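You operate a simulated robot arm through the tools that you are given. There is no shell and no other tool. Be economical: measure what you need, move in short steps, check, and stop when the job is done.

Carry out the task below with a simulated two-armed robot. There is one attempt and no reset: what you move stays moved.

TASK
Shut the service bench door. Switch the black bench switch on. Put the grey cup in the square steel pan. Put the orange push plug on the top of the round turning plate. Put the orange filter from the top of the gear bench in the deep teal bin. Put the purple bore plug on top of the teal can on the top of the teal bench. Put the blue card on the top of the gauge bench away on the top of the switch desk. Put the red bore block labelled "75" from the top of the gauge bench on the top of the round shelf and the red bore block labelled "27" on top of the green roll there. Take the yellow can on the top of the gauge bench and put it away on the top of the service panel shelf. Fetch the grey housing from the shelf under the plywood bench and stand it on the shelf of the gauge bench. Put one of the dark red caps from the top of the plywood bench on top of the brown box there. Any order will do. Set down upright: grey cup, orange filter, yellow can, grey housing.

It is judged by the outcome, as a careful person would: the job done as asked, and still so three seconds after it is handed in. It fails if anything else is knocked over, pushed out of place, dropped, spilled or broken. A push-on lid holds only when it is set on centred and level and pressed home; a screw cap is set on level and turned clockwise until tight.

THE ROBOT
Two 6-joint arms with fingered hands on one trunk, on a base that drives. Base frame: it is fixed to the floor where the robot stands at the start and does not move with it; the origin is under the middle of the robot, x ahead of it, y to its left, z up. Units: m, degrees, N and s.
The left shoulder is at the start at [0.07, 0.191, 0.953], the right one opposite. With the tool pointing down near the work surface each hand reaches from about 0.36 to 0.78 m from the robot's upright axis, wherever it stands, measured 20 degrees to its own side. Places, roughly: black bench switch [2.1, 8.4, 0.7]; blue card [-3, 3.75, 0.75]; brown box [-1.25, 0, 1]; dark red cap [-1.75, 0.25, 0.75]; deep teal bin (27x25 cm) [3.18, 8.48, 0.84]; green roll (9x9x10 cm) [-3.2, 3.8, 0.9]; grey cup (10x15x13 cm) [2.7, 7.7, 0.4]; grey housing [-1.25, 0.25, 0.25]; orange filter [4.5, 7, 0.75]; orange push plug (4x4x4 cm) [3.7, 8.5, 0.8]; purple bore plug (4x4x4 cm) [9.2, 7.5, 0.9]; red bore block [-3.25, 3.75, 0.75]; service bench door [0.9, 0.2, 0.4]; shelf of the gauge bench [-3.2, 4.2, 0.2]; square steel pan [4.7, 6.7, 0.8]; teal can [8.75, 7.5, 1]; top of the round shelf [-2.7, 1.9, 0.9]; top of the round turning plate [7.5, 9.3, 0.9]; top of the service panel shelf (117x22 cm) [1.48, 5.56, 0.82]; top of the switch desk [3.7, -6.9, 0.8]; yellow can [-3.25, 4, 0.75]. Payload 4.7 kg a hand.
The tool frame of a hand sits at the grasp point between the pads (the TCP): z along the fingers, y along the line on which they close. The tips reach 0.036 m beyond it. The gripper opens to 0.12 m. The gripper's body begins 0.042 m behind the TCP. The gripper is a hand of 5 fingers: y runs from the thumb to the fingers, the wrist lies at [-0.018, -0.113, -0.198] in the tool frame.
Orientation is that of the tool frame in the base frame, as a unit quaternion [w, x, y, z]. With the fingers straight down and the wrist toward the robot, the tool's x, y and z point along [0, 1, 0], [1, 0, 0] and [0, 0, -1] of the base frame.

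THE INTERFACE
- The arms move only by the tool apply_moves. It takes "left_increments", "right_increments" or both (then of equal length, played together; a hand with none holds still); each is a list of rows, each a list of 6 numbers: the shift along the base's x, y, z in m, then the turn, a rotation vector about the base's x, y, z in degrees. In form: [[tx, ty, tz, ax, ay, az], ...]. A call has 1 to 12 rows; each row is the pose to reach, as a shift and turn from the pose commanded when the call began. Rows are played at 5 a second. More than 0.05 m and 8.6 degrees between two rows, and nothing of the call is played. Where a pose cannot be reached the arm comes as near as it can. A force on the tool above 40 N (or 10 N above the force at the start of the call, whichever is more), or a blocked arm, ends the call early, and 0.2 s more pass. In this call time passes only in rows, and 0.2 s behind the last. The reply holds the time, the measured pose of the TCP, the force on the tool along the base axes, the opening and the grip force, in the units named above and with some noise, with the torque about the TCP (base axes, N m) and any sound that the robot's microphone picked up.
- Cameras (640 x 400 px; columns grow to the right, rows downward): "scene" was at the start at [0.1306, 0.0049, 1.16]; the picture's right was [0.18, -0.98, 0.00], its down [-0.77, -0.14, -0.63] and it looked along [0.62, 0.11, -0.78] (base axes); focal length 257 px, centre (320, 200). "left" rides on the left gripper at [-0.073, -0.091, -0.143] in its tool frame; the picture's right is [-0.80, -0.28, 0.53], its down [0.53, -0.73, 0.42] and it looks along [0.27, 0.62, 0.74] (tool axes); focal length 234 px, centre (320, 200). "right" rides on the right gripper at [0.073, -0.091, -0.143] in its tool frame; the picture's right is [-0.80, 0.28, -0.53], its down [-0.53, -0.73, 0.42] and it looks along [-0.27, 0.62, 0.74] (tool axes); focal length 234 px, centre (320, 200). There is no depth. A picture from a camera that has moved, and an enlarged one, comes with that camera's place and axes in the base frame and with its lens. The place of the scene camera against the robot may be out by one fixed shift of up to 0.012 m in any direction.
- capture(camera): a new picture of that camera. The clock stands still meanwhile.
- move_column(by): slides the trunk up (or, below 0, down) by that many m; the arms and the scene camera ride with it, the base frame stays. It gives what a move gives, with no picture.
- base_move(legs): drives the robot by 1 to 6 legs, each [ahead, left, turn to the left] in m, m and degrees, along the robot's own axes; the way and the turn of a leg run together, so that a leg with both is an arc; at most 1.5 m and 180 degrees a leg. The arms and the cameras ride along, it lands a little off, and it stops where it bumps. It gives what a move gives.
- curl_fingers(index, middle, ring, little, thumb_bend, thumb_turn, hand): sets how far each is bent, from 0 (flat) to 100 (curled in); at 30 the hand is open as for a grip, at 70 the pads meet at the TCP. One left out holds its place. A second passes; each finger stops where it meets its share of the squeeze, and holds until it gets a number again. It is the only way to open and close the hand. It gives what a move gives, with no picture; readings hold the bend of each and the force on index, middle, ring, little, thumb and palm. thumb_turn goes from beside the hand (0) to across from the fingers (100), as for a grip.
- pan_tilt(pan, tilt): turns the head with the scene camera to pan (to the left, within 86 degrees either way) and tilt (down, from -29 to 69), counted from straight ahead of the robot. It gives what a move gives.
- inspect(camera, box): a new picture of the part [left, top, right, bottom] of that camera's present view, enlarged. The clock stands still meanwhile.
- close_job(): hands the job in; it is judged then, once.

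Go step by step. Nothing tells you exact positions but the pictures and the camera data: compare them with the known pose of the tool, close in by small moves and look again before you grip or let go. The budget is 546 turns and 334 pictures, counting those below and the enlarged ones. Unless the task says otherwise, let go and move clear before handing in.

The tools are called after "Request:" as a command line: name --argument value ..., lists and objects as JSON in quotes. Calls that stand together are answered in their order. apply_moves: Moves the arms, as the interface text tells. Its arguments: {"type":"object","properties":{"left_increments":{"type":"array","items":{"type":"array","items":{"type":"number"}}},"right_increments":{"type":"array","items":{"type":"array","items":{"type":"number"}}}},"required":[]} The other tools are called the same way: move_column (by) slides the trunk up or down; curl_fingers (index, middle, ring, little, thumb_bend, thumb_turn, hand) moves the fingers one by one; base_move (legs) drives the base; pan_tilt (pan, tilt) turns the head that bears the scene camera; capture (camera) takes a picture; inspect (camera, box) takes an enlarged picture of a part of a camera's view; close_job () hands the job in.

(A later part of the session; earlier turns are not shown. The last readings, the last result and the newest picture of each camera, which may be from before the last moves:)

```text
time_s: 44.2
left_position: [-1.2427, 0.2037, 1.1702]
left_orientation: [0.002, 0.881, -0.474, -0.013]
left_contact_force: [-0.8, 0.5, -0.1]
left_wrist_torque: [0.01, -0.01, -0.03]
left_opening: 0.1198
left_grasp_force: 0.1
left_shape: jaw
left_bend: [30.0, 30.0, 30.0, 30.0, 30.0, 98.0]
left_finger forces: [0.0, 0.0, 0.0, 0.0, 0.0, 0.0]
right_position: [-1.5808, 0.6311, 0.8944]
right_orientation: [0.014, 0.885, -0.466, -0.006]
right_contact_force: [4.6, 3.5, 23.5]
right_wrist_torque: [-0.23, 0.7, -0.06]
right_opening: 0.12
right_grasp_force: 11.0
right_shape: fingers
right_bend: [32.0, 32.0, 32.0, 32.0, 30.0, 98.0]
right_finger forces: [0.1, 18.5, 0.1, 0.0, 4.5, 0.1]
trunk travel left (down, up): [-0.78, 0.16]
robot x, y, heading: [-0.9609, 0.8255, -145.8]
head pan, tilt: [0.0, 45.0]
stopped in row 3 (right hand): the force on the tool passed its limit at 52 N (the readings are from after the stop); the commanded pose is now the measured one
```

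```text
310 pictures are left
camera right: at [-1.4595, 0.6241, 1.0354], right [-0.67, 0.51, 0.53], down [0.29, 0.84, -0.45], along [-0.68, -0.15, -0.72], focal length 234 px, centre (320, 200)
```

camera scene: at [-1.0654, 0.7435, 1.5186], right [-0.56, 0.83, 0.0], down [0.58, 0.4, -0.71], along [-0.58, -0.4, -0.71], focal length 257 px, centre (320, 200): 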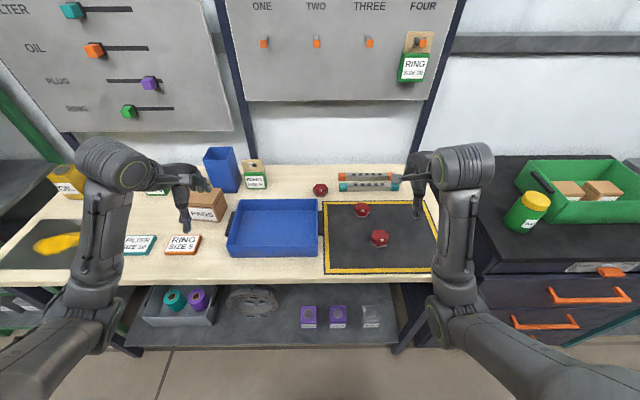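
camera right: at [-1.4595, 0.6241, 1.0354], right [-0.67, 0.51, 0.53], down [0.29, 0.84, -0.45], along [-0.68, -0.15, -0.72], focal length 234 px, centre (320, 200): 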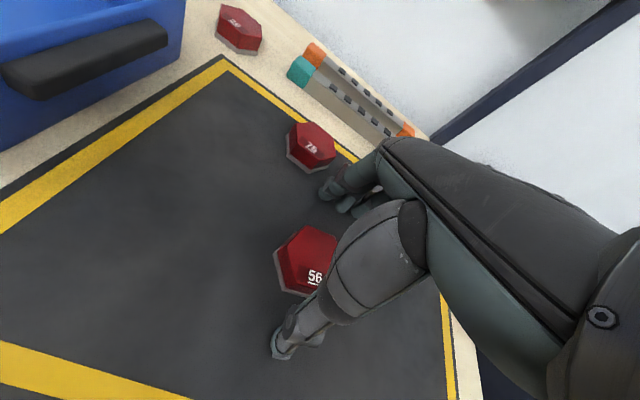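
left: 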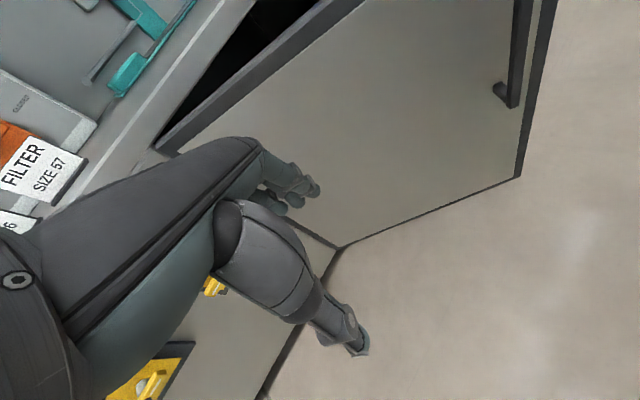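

The middle fingertip rests on the mat (surface ≈0.858). I'll lift 6 mm, center on the cap, and close.

Request:
apply_moves --right_increments '[[0.004, 0.001, 0.006, 0, 0, 0], [0.009, 0.002, 0.006, 0, -1, 0]]'

Request:
curl_fingers --hand "right" --index 70 --middle 70 --ring 70 --little 70 --thumb_bend 70

Request:
capture --camera "right"

```text
time_s: 44.8
left_position: [-1.2445, 0.2046, 1.169]
left_orientation: [0.001, 0.88, -0.474, -0.013]
left_contact_force: [1.1, 1.1, 0.0]
left_wrist_torque: [0.01, -0.03, -0.03]
left_opening: 0.1199
left_grasp_force: 0.1
left_shape: jaw
left_bend: [30.0, 30.0, 30.0, 30.0, 30.0, 98.0]
left_finger forces: [0.1, 0.0, 0.1, 0.0, 0.1, 0.0]
right_position: [-1.5707, 0.6339, 0.8953]
right_orientation: [0.004, 0.885, -0.466, 0.003]
right_contact_force: [-1.2, 0.8, 4.5]
right_wrist_torque: [-0.15, 0.37, -0.07]
right_opening: 0.116
right_grasp_force: 2.5
right_shape: fingers
right_bend: [32.0, 29.0, 32.0, 32.0, 32.0, 98.0]
right_finger forces: [0.0, 4.7, 0.0, 0.0, 0.0, 0.1]
trunk travel left (down, up): [-0.78, 0.16]
robot x, y, heading: [-0.962, 0.8256, -145.6]
head pan, tilt: [0.0, 45.0]
```

```text
time_s: 45.8
left_position: [-1.2422, 0.2033, 1.1706]
left_orientation: [0.001, 0.881, -0.473, -0.013]
left_contact_force: [0.7, -0.9, -0.1]
left_wrist_torque: [-0.01, 0.02, -0.01]
left_opening: 0.1198
left_grasp_force: 0.0
left_shape: jaw
left_bend: [30.0, 30.0, 30.0, 30.0, 30.0, 98.0]
left_finger forces: [0.0, 0.1, 0.0, 0.0, 0.1, 0.0]
right_position: [-1.5706, 0.6328, 0.8999]
right_orientation: [0.008, 0.885, -0.466, 0.002]
right_contact_force: [-5.5, -6.6, 26.8]
right_wrist_torque: [-0.77, 1.37, 0.22]
right_opening: 0.0466
right_grasp_force: 26.7
right_shape: fingers
right_bend: [56.0, 39.0, 69.0, 70.0, 59.0, 97.0]
right_finger forces: [14.4, 21.4, 1.0, 0.0, 16.7, 0.0]
trunk travel left (down, up): [-0.78, 0.16]
robot x, y, heading: [-0.962, 0.8276, -145.7]
head pan, tilt: [0.0, 45.0]
```

```text
309 pictures are left
camera right: at [-1.4527, 0.6262, 1.0427], right [-0.68, 0.51, 0.52], down [0.3, 0.85, -0.44], along [-0.67, -0.14, -0.73], focal length 234 px, centre (320, 200)
```

right: 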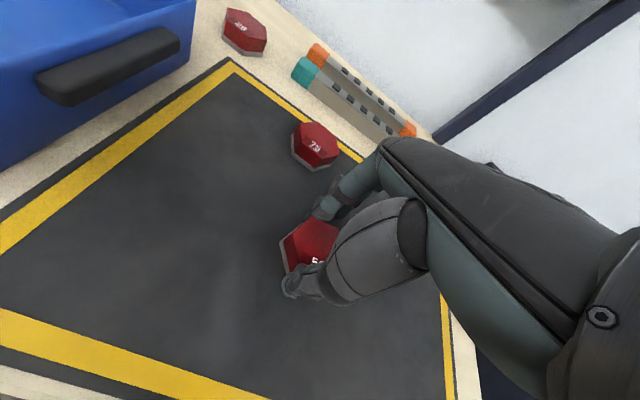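

Thumb and index hold the cap while the middle finger is braced on the mat. I'll lift a little and see.

Request:
apply_moves --right_increments '[[0, 0, 0.015, 0, 0, 0], [0, 0, 0.03, 0, 0, 0]]'

Request:
capture --camera "right"

```text
time_s: 46.4
left_position: [-1.2449, 0.2039, 1.1696]
left_orientation: [0.001, 0.881, -0.474, -0.011]
left_contact_force: [0.5, -0.1, 0.4]
left_wrist_torque: [0.0, 0.04, -0.03]
left_opening: 0.1198
left_grasp_force: 0.1
left_shape: jaw
left_bend: [30.0, 30.0, 30.0, 30.0, 30.0, 98.0]
left_finger forces: [0.0, 0.0, 0.0, 0.0, 0.1, 0.0]
right_position: [-1.571, 0.633, 0.9266]
right_orientation: [0.004, 0.884, -0.467, 0.003]
right_contact_force: [-0.8, -0.6, -3.0]
right_wrist_torque: [0.02, 0.02, -0.03]
right_opening: 0.0467
right_grasp_force: 11.9
right_shape: fingers
right_bend: [55.0, 47.0, 69.0, 70.0, 59.0, 97.0]
right_finger forces: [11.6, 0.1, 0.8, 0.0, 12.3, 0.0]
trunk travel left (down, up): [-0.78, 0.16]
robot x, y, heading: [-0.9629, 0.8244, -145.5]
head pan, tilt: [0.0, 45.0]
```

```text
308 pictures are left
camera right: at [-1.4544, 0.6261, 1.0702], right [-0.69, 0.51, 0.52], down [0.31, 0.85, -0.43], along [-0.66, -0.14, -0.74], focal length 234 px, centre (320, 200)
```

right: 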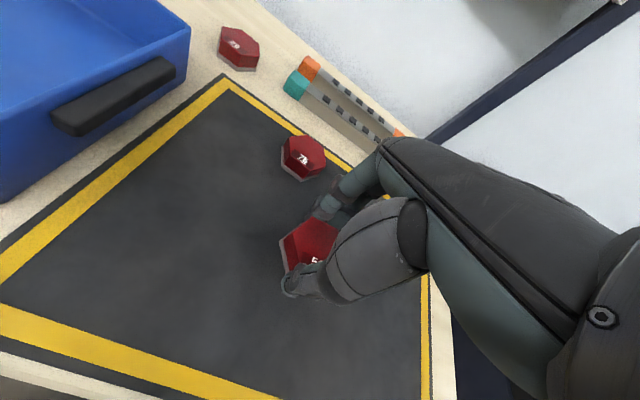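

The cap is held and level. I'll close the middle finger too and lift clear of everything.

Request:
curl_fingers --hand "right" --middle 70

Request:
apply_moves --right_increments '[[0, 0, 0.05, 0, 0, 0], [0, 0, 0.1, 0, 0, 0], [0, 0, 0.13, 0, 0, 0]]'

Request:
capture --camera "right"

Request:
capture --camera "scene"

```text
time_s: 47.4
left_position: [-1.2446, 0.2027, 1.1689]
left_orientation: [0.0, 0.88, -0.474, -0.012]
left_contact_force: [-0.3, 0.7, -0.6]
left_wrist_torque: [0.0, 0.01, 0.01]
left_opening: 0.1198
left_grasp_force: 0.0
left_shape: jaw
left_bend: [30.0, 30.0, 30.0, 30.0, 30.0, 98.0]
left_finger forces: [0.0, 0.1, 0.0, 0.1, 0.0, 0.0]
right_position: [-1.5721, 0.6333, 0.9271]
right_orientation: [0.006, 0.885, -0.466, 0.003]
right_contact_force: [0.1, -0.3, -2.6]
right_wrist_torque: [0.01, 0.01, -0.03]
right_opening: 0.0468
right_grasp_force: 17.2
right_shape: fingers
right_bend: [58.0, 60.0, 70.0, 70.0, 58.0, 95.0]
right_finger forces: [8.1, 9.6, 0.0, 0.0, 17.1, 0.0]
trunk travel left (down, up): [-0.78, 0.16]
robot x, y, heading: [-0.9645, 0.8257, -145.7]
head pan, tilt: [0.0, 45.0]
```

```text
time_s: 48.2
left_position: [-1.2461, 0.2033, 1.1694]
left_orientation: [0.0, 0.88, -0.474, -0.012]
left_contact_force: [-0.8, 0.3, -0.6]
left_wrist_torque: [-0.01, -0.02, -0.02]
left_opening: 0.1199
left_grasp_force: 0.1
left_shape: jaw
left_bend: [30.0, 30.0, 30.0, 30.0, 30.0, 98.0]
left_finger forces: [0.0, 0.0, 0.0, 0.0, 0.0, 0.0]
right_position: [-1.5834, 0.6232, 1.0375]
right_orientation: [0.006, 0.885, -0.465, 0.003]
right_contact_force: [-0.2, -0.3, -2.6]
right_wrist_torque: [-0.01, 0.02, -0.01]
right_opening: 0.0466
right_grasp_force: 17.1
right_shape: fingers
right_bend: [58.0, 60.0, 70.0, 70.0, 58.0, 95.0]
right_finger forces: [8.1, 9.4, 0.1, 0.1, 17.2, 0.1]
right hand out of reach, approached as far as the arm can: row 3
trunk travel left (down, up): [-0.78, 0.16]
robot x, y, heading: [-0.9632, 0.8255, -145.9]
head pan, tilt: [0.0, 45.0]
```

```text
307 pictures are left
camera right: at [-1.4648, 0.6178, 1.1808], right [-0.69, 0.51, 0.52], down [0.3, 0.85, -0.44], along [-0.66, -0.14, -0.74], focal length 234 px, centre (320, 200)
```

right: 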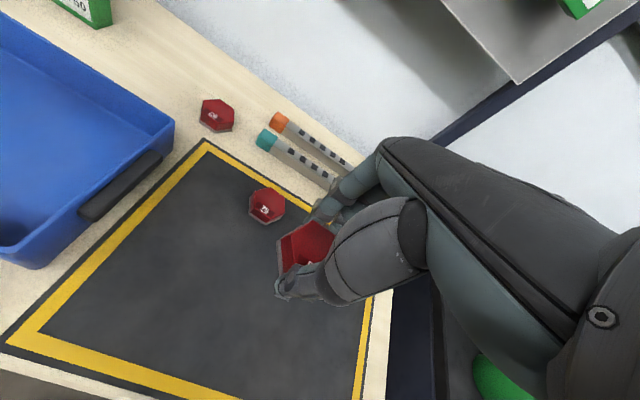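

```text
306 pictures are left
camera scene: at [-1.0667, 0.7428, 1.5184], right [-0.56, 0.83, 0.0], down [0.58, 0.4, -0.71], along [-0.58, -0.4, -0.71], focal length 257 px, centre (320, 200)
```

scene: 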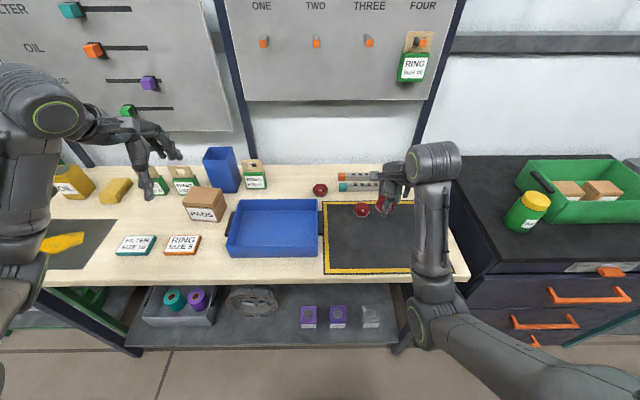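

The cap is held level. The PADS box is about 0.71 m ahead and 0.36 m left. I'll raise the trunk a bit and slide left so the right hand faces the box.

Request:
move_column --by 0.1

Request:
base_move --legs '[[0, 0.55, 0]]'

Request:
capture --camera "scene"

Request:
capture --camera "right"

```text
time_s: 49.6
left_position: [-1.2449, 0.2036, 1.2699]
left_orientation: [0.0, 0.88, -0.475, -0.012]
left_contact_force: [-0.8, 0.2, 0.9]
left_wrist_torque: [0.0, -0.01, -0.01]
left_opening: 0.1196
left_grasp_force: 0.1
left_shape: jaw
left_bend: [30.0, 30.0, 30.0, 30.0, 30.0, 98.0]
left_finger forces: [0.0, 0.1, 0.1, 0.0, 0.0, 0.1]
right_position: [-1.5811, 0.6252, 1.1368]
right_orientation: [0.008, 0.885, -0.465, 0.003]
right_contact_force: [1.9, 0.3, -2.4]
right_wrist_torque: [0.01, -0.01, -0.01]
right_opening: 0.0465
right_grasp_force: 17.0
right_shape: fingers
right_bend: [58.0, 60.0, 70.0, 70.0, 58.0, 95.0]
right_finger forces: [8.1, 9.4, 0.1, 0.0, 17.1, 0.1]
trunk travel left (down, up): [-0.88, 0.06]
robot x, y, heading: [-0.961, 0.8281, -145.8]
head pan, tilt: [0.0, 45.0]
```

```text
time_s: 52.7
left_position: [-0.9404, -0.2507, 1.2692]
left_orientation: [0.0, 0.879, -0.477, -0.013]
left_contact_force: [-0.1, 0.7, 0.1]
left_wrist_torque: [-0.03, -0.02, 0.04]
left_opening: 0.12
left_grasp_force: 0.0
left_shape: jaw
left_bend: [30.0, 30.0, 30.0, 30.0, 30.0, 98.0]
left_finger forces: [0.0, 0.1, 0.0, 0.1, 0.1, 0.0]
right_position: [-1.2747, 0.1726, 1.1367]
right_orientation: [0.008, 0.883, -0.469, 0.003]
right_contact_force: [0.3, 0.5, -2.5]
right_wrist_torque: [0.0, 0.0, -0.01]
right_opening: 0.0462
right_grasp_force: 16.8
right_shape: fingers
right_bend: [58.0, 60.0, 70.0, 70.0, 58.0, 95.0]
right_finger forces: [8.1, 9.4, 0.1, 0.0, 17.2, 0.0]
trunk travel left (down, up): [-0.88, 0.06]
robot x, y, heading: [-0.6542, 0.3677, -146.3]
head pan, tilt: [0.0, 45.0]
```

```text
305 pictures are left
camera scene: at [-0.7579, 0.2875, 1.6185], right [-0.56, 0.83, 0.0], down [0.59, 0.39, -0.71], along [-0.59, -0.39, -0.71], focal length 257 px, centre (320, 200)
```

scene: 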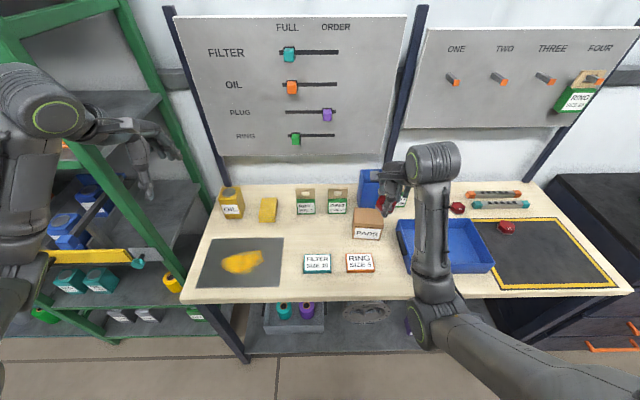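

```text
304 pictures are left
camera right: at [-1.1572, 0.1655, 1.2808], right [-0.68, 0.52, 0.52], down [0.31, 0.84, -0.44], along [-0.66, -0.14, -0.73], focal length 234 px, centre (320, 200)
```

right: 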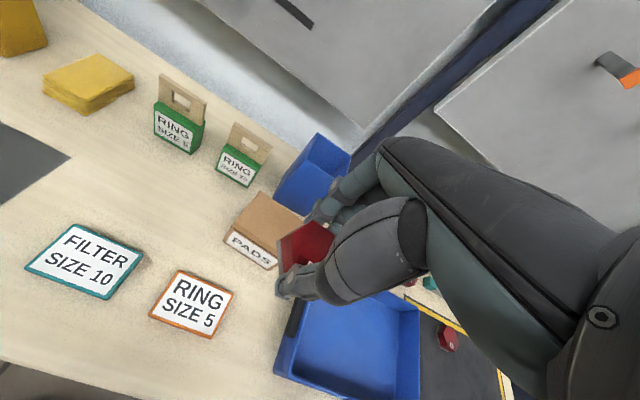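

I'll zoom to get the box's top precisely.

Request:
inspect --camera "scene" --box '[320, 170, 440, 250]'

Request:
inspect --camera "right" --box '[200, 160, 360, 300]'

```text
5.00 times, centred on (380, 210) of scene
camera zoom: at [-0.7579, 0.2875, 1.6185], right [-0.56, 0.83, 0.0], down [0.59, 0.39, -0.71], along [-0.59, -0.39, -0.71], focal length 1283 px, centre (20, 150)
```

zoom: 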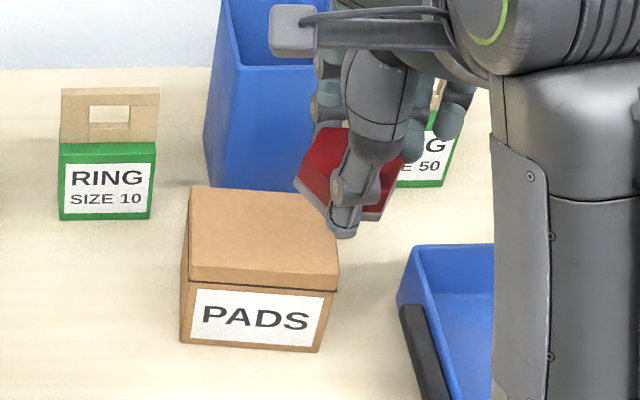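

```text
2.86 times, centred on (280, 230) of right
camera zoom: at [-1.1572, 0.1655, 1.2808], right [-0.68, 0.52, 0.52], down [0.31, 0.84, -0.44], along [-0.66, -0.14, -0.73], focal length 669 px, centre (434, 114)
```

zoom: 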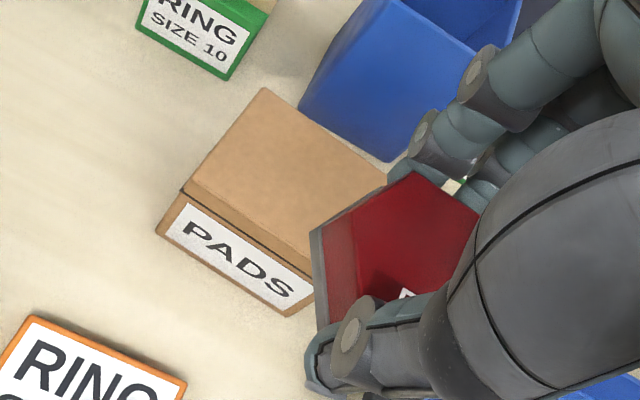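

Box top is centred at about (-1.353, 0.101), at z≈0.93. I'll move the hand over it, then lower the trunk.

Request:
apply_moves --right_increments '[[-0.026, -0.024, 0, 0, 0, 0], [-0.052, -0.048, 0, 0, 0, 0], [-0.078, -0.072, 0, 0, 0, 0]]'

Request:
move_column --by -0.1

Request:
capture --camera "right"

Request:
inspect --camera "scene" --box '[300, 100, 460, 240]'

```text
time_s: 53.5
left_position: [-0.941, -0.2525, 1.2691]
left_orientation: [0.0, 0.879, -0.477, -0.012]
left_contact_force: [-0.2, -1.3, -0.7]
left_wrist_torque: [-0.01, -0.02, 0.02]
left_opening: 0.1196
left_grasp_force: 0.1
left_shape: jaw
left_bend: [30.0, 30.0, 30.0, 30.0, 30.0, 98.0]
left_finger forces: [0.1, 0.1, 0.1, 0.0, 0.0, 0.0]
right_position: [-1.3511, 0.0999, 1.1353]
right_orientation: [0.007, 0.883, -0.469, 0.003]
right_contact_force: [0.2, -1.0, -3.3]
right_wrist_torque: [0.01, 0.03, 0.02]
right_opening: 0.0462
right_grasp_force: 17.0
right_shape: fingers
right_bend: [58.0, 60.0, 70.0, 70.0, 58.0, 95.0]
right_finger forces: [8.2, 9.2, 0.1, 0.0, 17.0, 0.0]
trunk travel left (down, up): [-0.88, 0.06]
robot x, y, heading: [-0.6572, 0.3693, -146.3]
head pan, tilt: [0.0, 45.0]
```

```text
time_s: 54.9
left_position: [-0.9406, -0.2509, 1.1695]
left_orientation: [0.001, 0.879, -0.477, -0.012]
left_contact_force: [0.5, 0.2, 0.7]
left_wrist_torque: [-0.04, 0.01, 0.0]
left_opening: 0.1197
left_grasp_force: 0.0
left_shape: jaw
left_bend: [30.0, 30.0, 30.0, 30.0, 30.0, 98.0]
left_finger forces: [0.0, 0.0, 0.1, 0.1, 0.0, 0.0]
right_position: [-1.3516, 0.1014, 1.0355]
right_orientation: [0.007, 0.883, -0.47, 0.003]
right_contact_force: [1.0, 0.8, -2.6]
right_wrist_torque: [-0.03, 0.02, -0.01]
right_opening: 0.0465
right_grasp_force: 18.0
right_shape: fingers
right_bend: [58.0, 60.0, 70.0, 70.0, 58.0, 95.0]
right_finger forces: [8.2, 9.2, 0.0, 0.0, 16.9, 0.0]
trunk travel left (down, up): [-0.78, 0.16]
robot x, y, heading: [-0.6568, 0.3692, -146.3]
head pan, tilt: [0.0, 45.0]
```

```text
301 pictures are left
camera right: at [-1.2349, 0.0939, 1.1795], right [-0.68, 0.52, 0.52], down [0.31, 0.84, -0.44], along [-0.67, -0.14, -0.73], focal length 234 px, centre (320, 200)
```

right: 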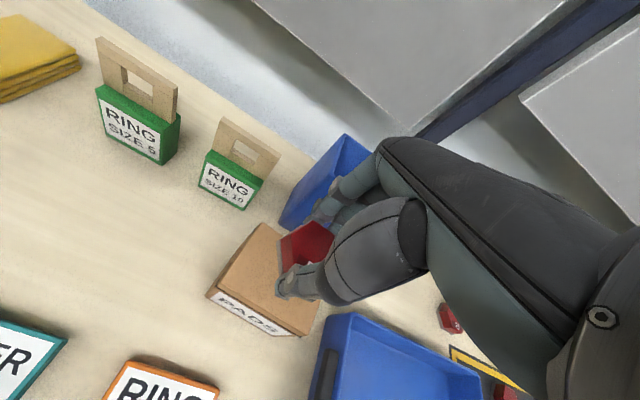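

```text
2.86 times, centred on (380, 170) of scene
camera zoom: at [-0.757, 0.287, 1.5186], right [-0.56, 0.83, 0.0], down [0.59, 0.39, -0.71], along [-0.59, -0.39, -0.71], focal length 733 px, centre (149, 286)
```

zoom: 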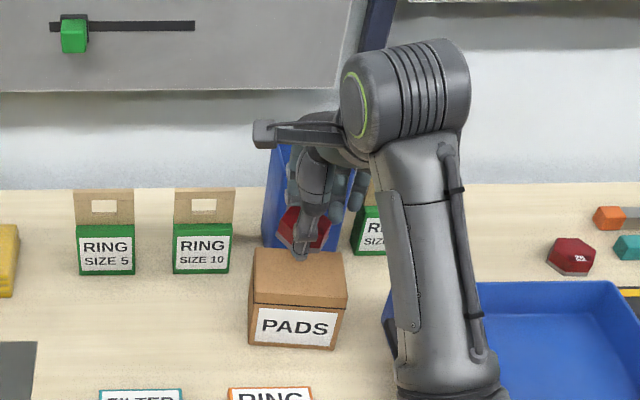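

Centering agrees to a few mm. I'll lower the cap to just above the box.

Request:
apply_moves --right_increments '[[0, 0.003, -0.03, 0, 0, 0], [0, 0.003, -0.05, 0, 0, 0]]'

Request:
capture --camera "right"

Request:
inspect --camera "scene" --box '[330, 130, 430, 220]'

```text
time_s: 55.5
left_position: [-0.9385, -0.2513, 1.1712]
left_orientation: [0.0, 0.878, -0.478, -0.013]
left_contact_force: [-0.4, 0.5, -0.2]
left_wrist_torque: [0.0, 0.02, 0.0]
left_opening: 0.1197
left_grasp_force: 0.0
left_shape: jaw
left_bend: [30.0, 30.0, 30.0, 30.0, 30.0, 98.0]
left_finger forces: [0.0, 0.0, 0.0, 0.1, 0.0, 0.1]
right_position: [-1.3504, 0.1052, 0.9917]
right_orientation: [0.012, 0.883, -0.469, -0.001]
right_contact_force: [-5.9, -1.5, 14.2]
right_wrist_torque: [-0.16, 0.72, 0.03]
right_opening: 0.0463
right_grasp_force: 24.1
right_shape: fingers
right_bend: [58.0, 59.0, 70.0, 70.0, 58.0, 95.0]
right_finger forces: [9.4, 22.5, 0.1, 0.0, 15.8, 0.1]
trunk travel left (down, up): [-0.78, 0.16]
robot x, y, heading: [-0.6565, 0.3671, -146.2]
head pan, tilt: [0.0, 45.0]
```

```text
299 pictures are left
camera right: at [-1.2323, 0.0977, 1.1335], right [-0.67, 0.52, 0.52], down [0.3, 0.84, -0.45], along [-0.67, -0.14, -0.73], focal length 234 px, centre (320, 200)
```

right: 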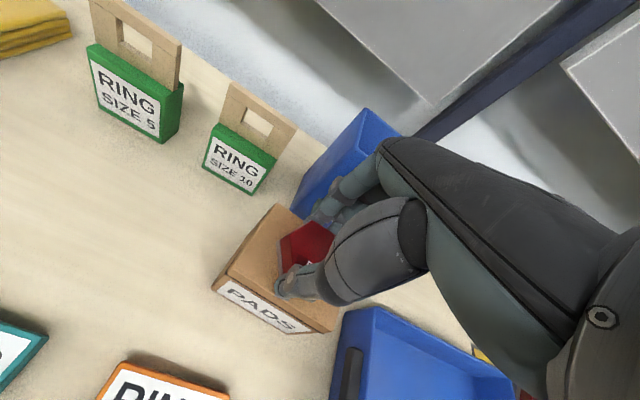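

```text
4.44 times, centred on (380, 175) of scene
camera zoom: at [-0.7545, 0.2878, 1.5193], right [-0.56, 0.83, 0.0], down [0.59, 0.39, -0.71], along [-0.59, -0.39, -0.71], focal length 1140 px, centre (53, 311)
```

zoom: 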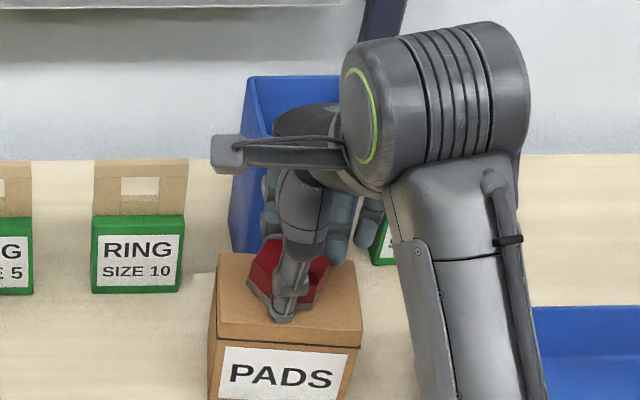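

The cap has touched down on the box (14 N). I'll ease up slightly and open.

Request:
apply_moves --right_increments '[[0, 0, 0.004, 0, 0, 0]]'

Request:
curl_fingers --hand "right" --index 50 --middle 50 --ring 50 --little 50 --thumb_bend 50

Request:
curl_fingers --hand "right" --index 38 --middle 38 --ring 38 --little 38 --thumb_bend 38

Request:
apply_moves --right_increments '[[0, 0, 0.03, 0, 0, 0], [0, 0, 0.07, 0, 0, 0], [0, 0, 0.1, 0, 0, 0]]'

Request:
capture --camera "right"

```text
time_s: 55.9
left_position: [-0.9404, -0.2508, 1.1705]
left_orientation: [0.001, 0.878, -0.478, -0.012]
left_contact_force: [0.4, -0.3, -0.3]
left_wrist_torque: [0.02, 0.02, -0.02]
left_opening: 0.12
left_grasp_force: 0.1
left_shape: jaw
left_bend: [30.0, 30.0, 30.0, 30.0, 30.0, 98.0]
left_finger forces: [0.0, 0.0, 0.1, 0.1, 0.1, 0.0]
right_position: [-1.3502, 0.1045, 0.9914]
right_orientation: [0.01, 0.883, -0.469, 0.002]
right_contact_force: [-6.9, -2.9, 14.5]
right_wrist_torque: [-0.18, 0.67, 0.02]
right_opening: 0.0464
right_grasp_force: 23.6
right_shape: fingers
right_bend: [58.0, 59.0, 70.0, 70.0, 58.0, 95.0]
right_finger forces: [9.5, 22.3, 0.0, 0.0, 15.5, 0.0]
trunk travel left (down, up): [-0.78, 0.16]
robot x, y, heading: [-0.6507, 0.3663, -146.3]
head pan, tilt: [0.0, 45.0]
```

```text
time_s: 56.9
left_position: [-0.9404, -0.2522, 1.1706]
left_orientation: [0.0, 0.878, -0.478, -0.012]
left_contact_force: [0.2, -0.1, 0.6]
left_wrist_torque: [0.01, 0.02, -0.01]
left_opening: 0.1198
left_grasp_force: 0.1
left_shape: jaw
left_bend: [30.0, 30.0, 30.0, 30.0, 30.0, 98.0]
left_finger forces: [0.0, 0.1, 0.1, 0.0, 0.1, 0.0]
right_position: [-1.3506, 0.1039, 0.9893]
right_orientation: [0.006, 0.883, -0.469, 0.003]
right_contact_force: [0.7, 0.0, 1.6]
right_wrist_torque: [0.03, -0.05, -0.05]
right_opening: 0.0638
right_grasp_force: 0.2
right_shape: fingers
right_bend: [50.0, 50.0, 50.0, 50.0, 50.0, 97.0]
right_finger forces: [0.0, 0.1, 0.0, 0.0, 0.9, 0.0]
trunk travel left (down, up): [-0.78, 0.16]
robot x, y, heading: [-0.654, 0.3676, -146.2]
head pan, tilt: [0.0, 45.0]
```

```text
time_s: 57.9
left_position: [-0.9403, -0.2508, 1.1699]
left_orientation: [0.001, 0.879, -0.477, -0.012]
left_contact_force: [-0.1, 0.3, -0.8]
left_wrist_torque: [0.02, -0.02, 0.02]
left_opening: 0.1199
left_grasp_force: 0.1
left_shape: jaw
left_bend: [30.0, 30.0, 30.0, 30.0, 30.0, 98.0]
left_finger forces: [0.1, 0.0, 0.0, 0.0, 0.0, 0.0]
right_position: [-1.3509, 0.1046, 0.9899]
right_orientation: [0.008, 0.883, -0.47, 0.003]
right_contact_force: [-0.2, -0.3, 0.0]
right_wrist_torque: [0.01, -0.01, 0.01]
right_opening: 0.0985
right_grasp_force: 0.0
right_shape: fingers
right_bend: [38.0, 38.0, 38.0, 38.0, 38.0, 97.0]
right_finger forces: [0.1, 0.0, 0.0, 0.0, 0.0, 0.1]
trunk travel left (down, up): [-0.78, 0.16]
robot x, y, heading: [-0.6564, 0.3712, -146.0]
head pan, tilt: [0.0, 45.0]
```

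```text
time_s: 58.7
left_position: [-0.94, -0.2519, 1.1692]
left_orientation: [0.001, 0.879, -0.477, -0.012]
left_contact_force: [-0.2, -0.5, -0.1]
left_wrist_torque: [0.0, 0.01, 0.0]
left_opening: 0.12
left_grasp_force: 0.1
left_shape: jaw
left_bend: [30.0, 30.0, 30.0, 30.0, 30.0, 98.0]
left_finger forces: [0.0, 0.1, 0.0, 0.0, 0.1, 0.0]
right_position: [-1.3514, 0.1066, 1.0898]
right_orientation: [0.008, 0.883, -0.47, 0.003]
right_contact_force: [-0.4, -0.6, 0.0]
right_wrist_torque: [0.02, 0.0, 0.0]
right_opening: 0.0987
right_grasp_force: 0.1
right_shape: fingers
right_bend: [38.0, 38.0, 38.0, 38.0, 38.0, 97.0]
right_finger forces: [0.0, 0.0, 0.1, 0.0, 0.0, 0.0]
trunk travel left (down, up): [-0.78, 0.16]
robot x, y, heading: [-0.6541, 0.3717, -146.2]
head pan, tilt: [0.0, 45.0]
```

```text
297 pictures are left
camera right: at [-1.2345, 0.0976, 1.2337], right [-0.68, 0.52, 0.52], down [0.31, 0.84, -0.44], along [-0.67, -0.14, -0.73], focal length 234 px, centre (320, 200)
```

right: 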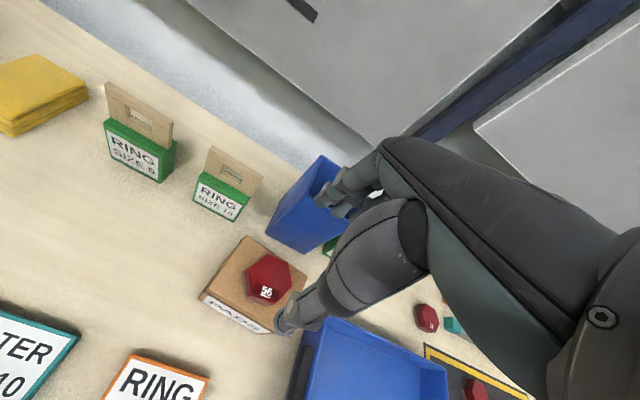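

The cap sits centred on the PADS box. Now the housing: I'll back off, lower the trunk, and look under the bench.

Request:
base_move --legs '[[-0.5, 0, 0]]'

Request:
move_column --by -0.6

Request:
pan_tilt --pan 0 --tilt 30

Request:
capture --camera "scene"

```text
time_s: 61.6
left_position: [-0.5335, 0.0228, 1.1688]
left_orientation: [0.001, 0.878, -0.479, -0.013]
left_contact_force: [-0.1, 0.1, 0.4]
left_wrist_torque: [-0.01, 0.01, 0.03]
left_opening: 0.12
left_grasp_force: 0.1
left_shape: jaw
left_bend: [30.0, 30.0, 30.0, 30.0, 30.0, 98.0]
left_finger forces: [0.1, 0.1, 0.1, 0.0, 0.1, 0.1]
right_position: [-0.9435, 0.3807, 1.089]
right_orientation: [0.007, 0.882, -0.471, 0.002]
right_contact_force: [0.0, -0.4, 0.1]
right_wrist_torque: [0.0, -0.01, 0.01]
right_opening: 0.0987
right_grasp_force: 0.0
right_shape: fingers
right_bend: [38.0, 38.0, 38.0, 38.0, 38.0, 97.0]
right_finger forces: [0.0, 0.0, 0.0, 0.1, 0.0, 0.0]
trunk travel left (down, up): [-0.78, 0.16]
robot x, y, heading: [-0.2434, 0.6445, -146.5]
head pan, tilt: [0.0, 45.0]
```

```text
refused: -0.6 is not a number from -0.4 to 0.4
```

```text
time_s: 62.4
left_position: [-0.5339, 0.0234, 1.169]
left_orientation: [0.0, 0.878, -0.479, -0.012]
left_contact_force: [0.1, 0.3, -0.4]
left_wrist_torque: [-0.01, 0.01, -0.01]
left_opening: 0.1197
left_grasp_force: 0.0
left_shape: jaw
left_bend: [30.0, 30.0, 30.0, 30.0, 30.0, 98.0]
left_finger forces: [0.0, 0.0, 0.0, 0.0, 0.0, 0.0]
right_position: [-0.9426, 0.3801, 1.0893]
right_orientation: [0.008, 0.882, -0.471, 0.003]
right_contact_force: [0.1, 0.6, 0.1]
right_wrist_torque: [-0.03, -0.02, -0.02]
right_opening: 0.0988
right_grasp_force: 0.0
right_shape: fingers
right_bend: [38.0, 38.0, 38.0, 38.0, 38.0, 97.0]
right_finger forces: [0.0, 0.0, 0.1, 0.0, 0.0, 0.1]
trunk travel left (down, up): [-0.78, 0.16]
robot x, y, heading: [-0.2454, 0.6429, -146.7]
head pan, tilt: [0.0, 30.0]
```

```text
296 pictures are left
camera scene: at [-0.3554, 0.5556, 1.5411], right [-0.55, 0.83, 0.0], down [0.42, 0.28, -0.87], along [-0.72, -0.48, -0.5], focal length 257 px, centre (320, 200)
```

scene: 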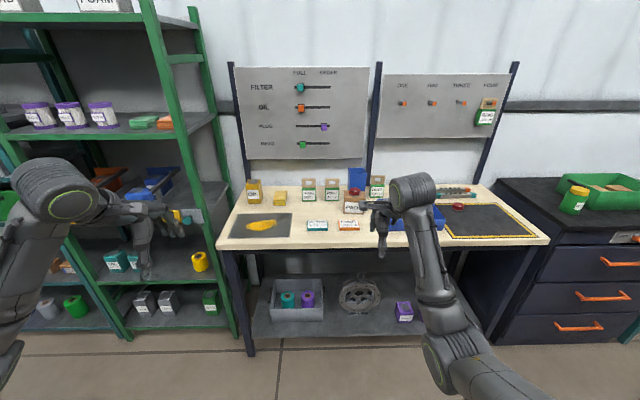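

I'll lower in two steps.

Request:
move_column --by -0.38

Request:
move_column --by -0.3

Request:
capture --camera "scene"

Request:
capture --camera "right"

```text
time_s: 66.0
left_position: [-0.5332, 0.0231, 0.7895]
left_orientation: [0.0, 0.878, -0.479, -0.013]
left_contact_force: [-0.8, 0.0, 0.2]
left_wrist_torque: [0.01, 0.01, 0.02]
left_opening: 0.1195
left_grasp_force: 0.0
left_shape: jaw
left_bend: [30.0, 30.0, 30.0, 30.0, 30.0, 98.0]
left_finger forces: [0.0, 0.0, 0.0, 0.0, 0.0, 0.0]
right_position: [-0.9438, 0.3805, 0.7102]
right_orientation: [0.007, 0.882, -0.472, 0.003]
right_contact_force: [1.1, -0.4, -0.5]
right_wrist_torque: [0.0, 0.02, -0.03]
right_opening: 0.0984
right_grasp_force: 0.0
right_shape: fingers
right_bend: [38.0, 38.0, 38.0, 38.0, 38.0, 97.0]
right_finger forces: [0.0, 0.0, 0.0, 0.1, 0.0, 0.0]
trunk travel left (down, up): [-0.4, 0.54]
robot x, y, heading: [-0.2427, 0.6409, -146.7]
head pan, tilt: [0.0, 30.0]
```

```text
time_s: 69.0
left_position: [-0.5341, 0.0228, 0.4901]
left_orientation: [0.0, 0.877, -0.48, -0.011]
left_contact_force: [-0.4, -0.8, -0.2]
left_wrist_torque: [-0.01, -0.05, 0.01]
left_opening: 0.1198
left_grasp_force: 0.1
left_shape: jaw
left_bend: [30.0, 30.0, 30.0, 30.0, 30.0, 98.0]
left_finger forces: [0.1, 0.0, 0.0, 0.0, 0.0, 0.0]
right_position: [-0.9439, 0.3827, 0.4093]
right_orientation: [0.008, 0.882, -0.472, 0.003]
right_contact_force: [0.4, 0.0, -0.1]
right_wrist_torque: [0.0, -0.01, 0.01]
right_opening: 0.0985
right_grasp_force: 0.0
right_shape: fingers
right_bend: [38.0, 38.0, 38.0, 38.0, 38.0, 97.0]
right_finger forces: [0.0, 0.1, 0.0, 0.1, 0.0, 0.1]
trunk travel left (down, up): [-0.1, 0.84]
robot x, y, heading: [-0.2433, 0.6439, -146.5]
head pan, tilt: [0.0, 30.0]
```

```text
295 pictures are left
camera scene: at [-0.3555, 0.5556, 0.8612], right [-0.55, 0.83, 0.0], down [0.42, 0.28, -0.87], along [-0.72, -0.48, -0.5], focal length 257 px, centre (320, 200)
```

scene: 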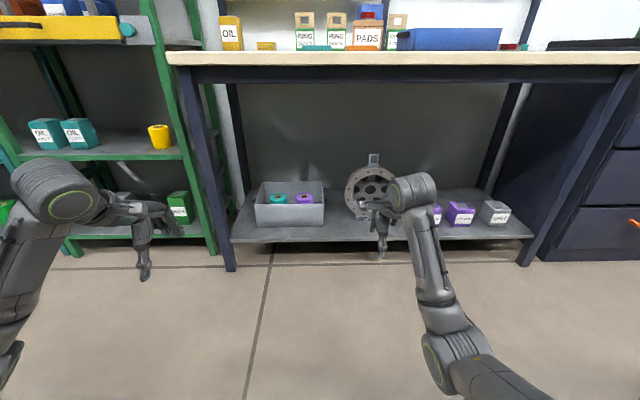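

```text
294 pictures are left
camera right: at [-0.8266, 0.3732, 0.5533], right [-0.68, 0.52, 0.52], down [0.31, 0.84, -0.44], along [-0.67, -0.13, -0.73], focal length 234 px, centre (320, 200)
```

right: 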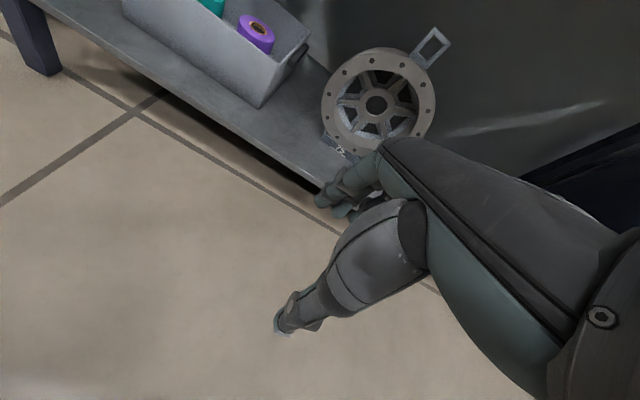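

The housing's loop sits at about (-1.338, 0.18), z 0.43–0.495, with little headroom under the apron (0.78). I'll yaw the right hand 90° so it can straddle the loop's sides coming straight in from the front.

Request:
apply_moves --right_increments '[[0, 0, 0, 0, 0, 8], [0, 0, 0, 0, 0, 16], [0, 0, 0, 0, 0, 24], [0, 0, 0, 0, 0, 32], [0, 0, 0, 0, 0, 40], [0, 0, 0, 0, 0, 48], [0, 0, 0, 0, 0, 56], [0, 0, 0, 0, 0, 64], [0, 0, 0, 0, 0, 72], [0, 0, 0, 0, 0, 80], [0, 0, 0, 0, 0, 88]]'

Request:
capture --camera "scene"

```text
time_s: 71.4
left_position: [-0.5339, 0.0224, 0.4893]
left_orientation: [0.0, 0.877, -0.479, -0.012]
left_contact_force: [0.2, -0.8, 0.0]
left_wrist_torque: [0.02, 0.0, -0.01]
left_opening: 0.1198
left_grasp_force: 0.0
left_shape: jaw
left_bend: [30.0, 30.0, 30.0, 30.0, 30.0, 98.0]
left_finger forces: [0.1, 0.0, 0.1, 0.0, 0.0, 0.1]
right_position: [-0.9429, 0.3823, 0.409]
right_orientation: [0.004, 0.962, 0.274, 0.007]
right_contact_force: [0.6, 0.1, 0.3]
right_wrist_torque: [-0.03, 0.03, -0.01]
right_opening: 0.0985
right_grasp_force: 0.1
right_shape: fingers
right_bend: [38.0, 38.0, 38.0, 38.0, 38.0, 97.0]
right_finger forces: [0.1, 0.1, 0.0, 0.1, 0.1, 0.0]
trunk travel left (down, up): [-0.1, 0.84]
robot x, y, heading: [-0.2462, 0.6392, -146.5]
head pan, tilt: [0.0, 30.0]
```

```text
293 pictures are left
camera scene: at [-0.3556, 0.5556, 0.8611], right [-0.55, 0.83, 0.0], down [0.42, 0.28, -0.87], along [-0.72, -0.48, -0.5], focal length 257 px, centre (320, 200)
```

scene: 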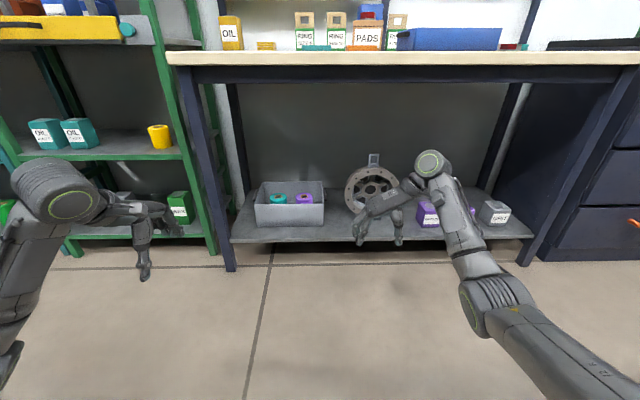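

The yaw works. I'll raise the hand to loop height and advance part-way, then look again.

Request:
apply_moves --right_increments '[[-0.012, 0.02, 0.035, 0, 0, 0], [-0.024, 0.037, 0.07, 0, 0, 0]]'

Request:
base_move --legs '[[0.26, 0, 0]]'

Request:
capture --camera "scene"

Request:
capture --camera "right"

```text
time_s: 72.0
left_position: [-0.5324, 0.0225, 0.4887]
left_orientation: [0.0, 0.878, -0.479, -0.012]
left_contact_force: [1.0, -0.1, 0.0]
left_wrist_torque: [-0.02, 0.0, -0.01]
left_opening: 0.1199
left_grasp_force: 0.1
left_shape: jaw
left_bend: [30.0, 30.0, 30.0, 30.0, 30.0, 98.0]
left_finger forces: [0.0, 0.0, 0.0, 0.0, 0.0, 0.1]
right_position: [-0.9696, 0.419, 0.4804]
right_orientation: [0.003, 0.962, 0.274, 0.007]
right_contact_force: [0.2, 0.2, 0.5]
right_wrist_torque: [0.06, -0.02, -0.01]
right_opening: 0.0987
right_grasp_force: 0.1
right_shape: fingers
right_bend: [38.0, 38.0, 38.0, 38.0, 38.0, 97.0]
right_finger forces: [0.0, 0.1, 0.0, 0.2, 0.0, 0.0]
trunk travel left (down, up): [-0.1, 0.84]
robot x, y, heading: [-0.2448, 0.6428, -146.4]
head pan, tilt: [0.0, 30.0]
```

```text
time_s: 73.9
left_position: [-0.7458, -0.1203, 0.4888]
left_orientation: [0.0, 0.879, -0.477, -0.012]
left_contact_force: [-0.3, 0.6, -0.6]
left_wrist_torque: [0.0, 0.01, -0.02]
left_opening: 0.1201
left_grasp_force: 0.1
left_shape: jaw
left_bend: [30.0, 30.0, 30.0, 30.0, 30.0, 98.0]
left_finger forces: [0.0, 0.1, 0.0, 0.0, 0.1, 0.0]
right_position: [-1.1823, 0.274, 0.4802]
right_orientation: [0.004, 0.961, 0.275, 0.008]
right_contact_force: [-1.1, 1.0, -0.3]
right_wrist_torque: [0.0, 0.05, -0.02]
right_opening: 0.0984
right_grasp_force: 0.1
right_shape: fingers
right_bend: [38.0, 38.0, 38.0, 38.0, 38.0, 97.0]
right_finger forces: [0.1, 0.1, 0.0, 0.0, 0.0, 0.0]
trunk travel left (down, up): [-0.1, 0.84]
robot x, y, heading: [-0.4573, 0.501, -146.1]
head pan, tilt: [0.0, 30.0]
```

```text
292 pictures are left
camera scene: at [-0.5686, 0.4129, 0.8611], right [-0.56, 0.83, 0.0], down [0.42, 0.28, -0.87], along [-0.72, -0.48, -0.5], focal length 257 px, centre (320, 200)
```

scene: 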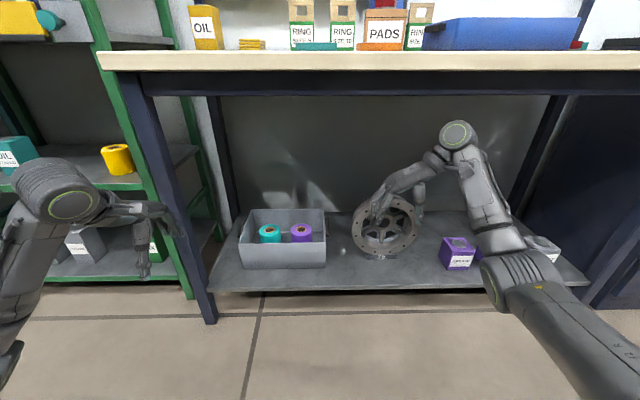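

```text
291 pictures are left
camera right: at [-1.1711, 0.3894, 0.624], right [-0.54, -0.66, 0.52], down [-0.83, 0.34, -0.44], along [0.11, -0.67, -0.73], focal length 234 px, centre (320, 200)
```

right: 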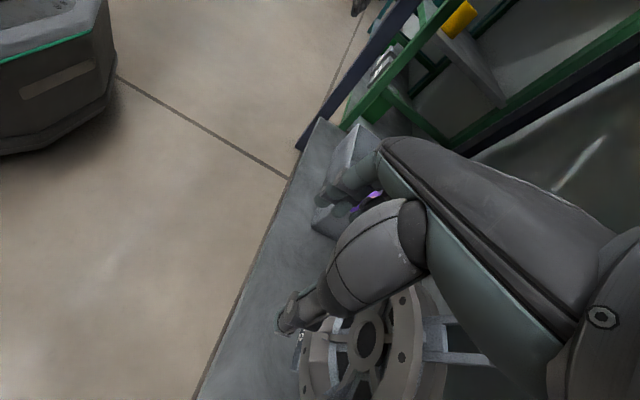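

The left hand is close to the bench leg, so I'll move it inward first, then zoom on the loop.

Request:
apply_moves --left_increments '[[-0.025, 0.037, 0, 0, 0, 0], [-0.05, 0.074, 0, 0, 0, 0], [-0.075, 0.111, 0, 0, 0, 0], [-0.095, 0.141, 0, 0, 0, 0]]'

Request:
inspect --camera "scene" --box '[330, 140, 470, 280]'

Request:
inspect --camera "right" --box '[270, 240, 510, 400]'

```text
time_s: 74.9
left_position: [-0.8616, -0.0762, 0.4182]
left_orientation: [0.005, 0.876, -0.483, -0.022]
left_contact_force: [-0.5, -0.4, 0.3]
left_wrist_torque: [0.0, -0.01, -0.01]
left_opening: 0.12
left_grasp_force: 0.0
left_shape: jaw
left_bend: [30.0, 30.0, 30.0, 30.0, 30.0, 97.0]
left_finger forces: [0.0, 0.0, 0.0, 0.0, 0.0, 0.0]
left hand out of reach, approached as far as the arm can: row 1, 2, 3, 4
right_position: [-1.1833, 0.274, 0.4799]
right_orientation: [0.003, 0.961, 0.275, 0.007]
right_contact_force: [-0.2, -0.1, 0.1]
right_wrist_torque: [-0.02, 0.02, 0.01]
right_opening: 0.0987
right_grasp_force: 0.1
right_shape: fingers
right_bend: [38.0, 38.0, 38.0, 38.0, 38.0, 97.0]
right_finger forces: [0.0, 0.0, 0.0, 0.0, 0.0, 0.0]
trunk travel left (down, up): [-0.1, 0.84]
robot x, y, heading: [-0.4586, 0.5008, -145.9]
head pan, tilt: [0.0, 30.0]
```

```text
2.86 times, centred on (400, 210) of scene
camera zoom: at [-0.569, 0.413, 0.8612], right [-0.56, 0.83, 0.0], down [0.42, 0.28, -0.87], along [-0.72, -0.48, -0.5], focal length 733 px, centre (91, 171)
```

zoom: 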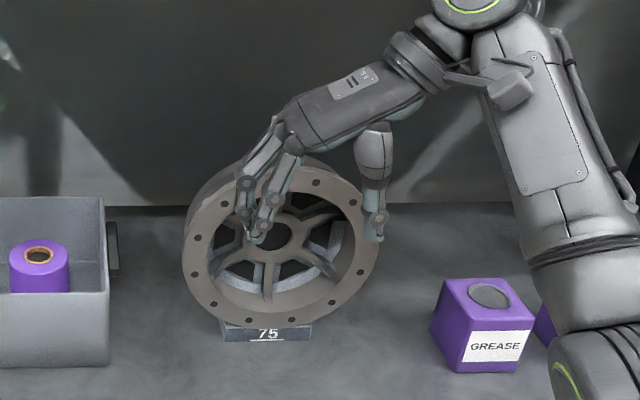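

```text
2.50 times, centred on (390, 320) of right
camera zoom: at [-1.1714, 0.3891, 0.6235], right [-0.54, -0.66, 0.52], down [-0.83, 0.34, -0.44], along [0.11, -0.67, -0.73], focal length 585 px, centre (145, -100)
```

zoom: 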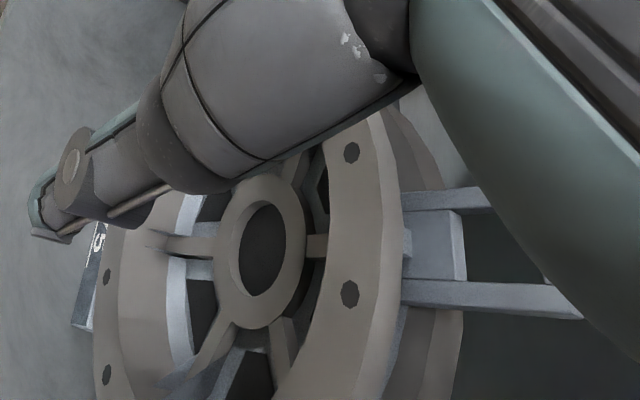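

Loop centre refined to ≈(-1.334, 0.196). I'll shift the hand 2 cm right, raise the left hand slightly, and advance.

Request:
apply_moves --right_increments '[[-0.011, 0.0165, 0, 0, 0, 0]]' --left_increments '[[0, 0, 0.04, 0, 0, 0]]'

Request:
base_move --legs '[[0.12, 0, 0]]'

Request:
capture --camera "right"

Request:
capture --camera "scene"

```text
time_s: 75.3
left_position: [-0.8723, -0.0999, 0.4402]
left_orientation: [0.002, 0.878, -0.479, -0.015]
left_contact_force: [0.3, -0.8, -1.1]
left_wrist_torque: [-0.01, 0.0, -0.05]
left_opening: 0.1202
left_grasp_force: 0.2
left_shape: jaw
left_bend: [30.0, 30.0, 30.0, 30.0, 30.0, 98.0]
left_finger forces: [0.0, 0.1, 0.0, 0.0, 0.1, 0.0]
left hand out of reach, approached as far as the arm can: row 1
right_position: [-1.1934, 0.2924, 0.48]
right_orientation: [0.004, 0.962, 0.274, 0.007]
right_contact_force: [0.3, 0.0, 0.0]
right_wrist_torque: [0.03, 0.0, 0.01]
right_opening: 0.0989
right_grasp_force: 0.1
right_shape: fingers
right_bend: [38.0, 38.0, 38.0, 38.0, 38.0, 97.0]
right_finger forces: [0.0, 0.1, 0.1, 0.0, 0.0, 0.0]
trunk travel left (down, up): [-0.1, 0.84]
robot x, y, heading: [-0.4562, 0.5027, -146.3]
head pan, tilt: [0.0, 30.0]
```

```text
time_s: 76.5
left_position: [-0.9753, -0.1704, 0.4411]
left_orientation: [0.002, 0.878, -0.479, -0.015]
left_contact_force: [-0.3, -0.1, 0.7]
left_wrist_torque: [0.0, 0.02, 0.03]
left_opening: 0.12
left_grasp_force: 0.1
left_shape: jaw
left_bend: [30.0, 30.0, 30.0, 30.0, 30.0, 98.0]
left_finger forces: [0.1, 0.0, 0.1, 0.0, 0.1, 0.0]
right_position: [-1.2965, 0.2221, 0.4795]
right_orientation: [0.003, 0.962, 0.275, 0.007]
right_contact_force: [-0.1, 0.0, -0.4]
right_wrist_torque: [0.01, 0.01, -0.01]
right_opening: 0.0986
right_grasp_force: 0.0
right_shape: fingers
right_bend: [38.0, 38.0, 38.0, 38.0, 38.0, 97.0]
right_finger forces: [0.0, 0.1, 0.0, 0.0, 0.1, 0.1]
trunk travel left (down, up): [-0.1, 0.84]
robot x, y, heading: [-0.5593, 0.4322, -146.3]
head pan, tilt: [0.0, 30.0]
```

```text
288 pictures are left
camera right: at [-1.2857, 0.3371, 0.6229], right [-0.54, -0.66, 0.52], down [-0.83, 0.34, -0.44], along [0.11, -0.67, -0.73], focal length 234 px, centre (320, 200)
```

right: 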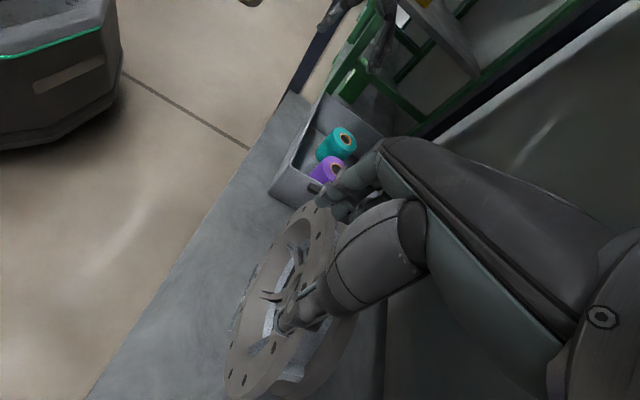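

```text
287 pictures are left
camera scene: at [-0.6724, 0.3434, 0.8611], right [-0.56, 0.83, 0.0], down [0.42, 0.28, -0.87], along [-0.72, -0.48, -0.5], focal length 257 px, centre (320, 200)
```

scene: 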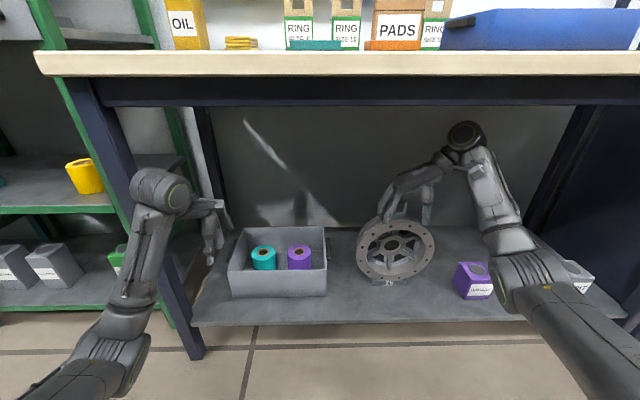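

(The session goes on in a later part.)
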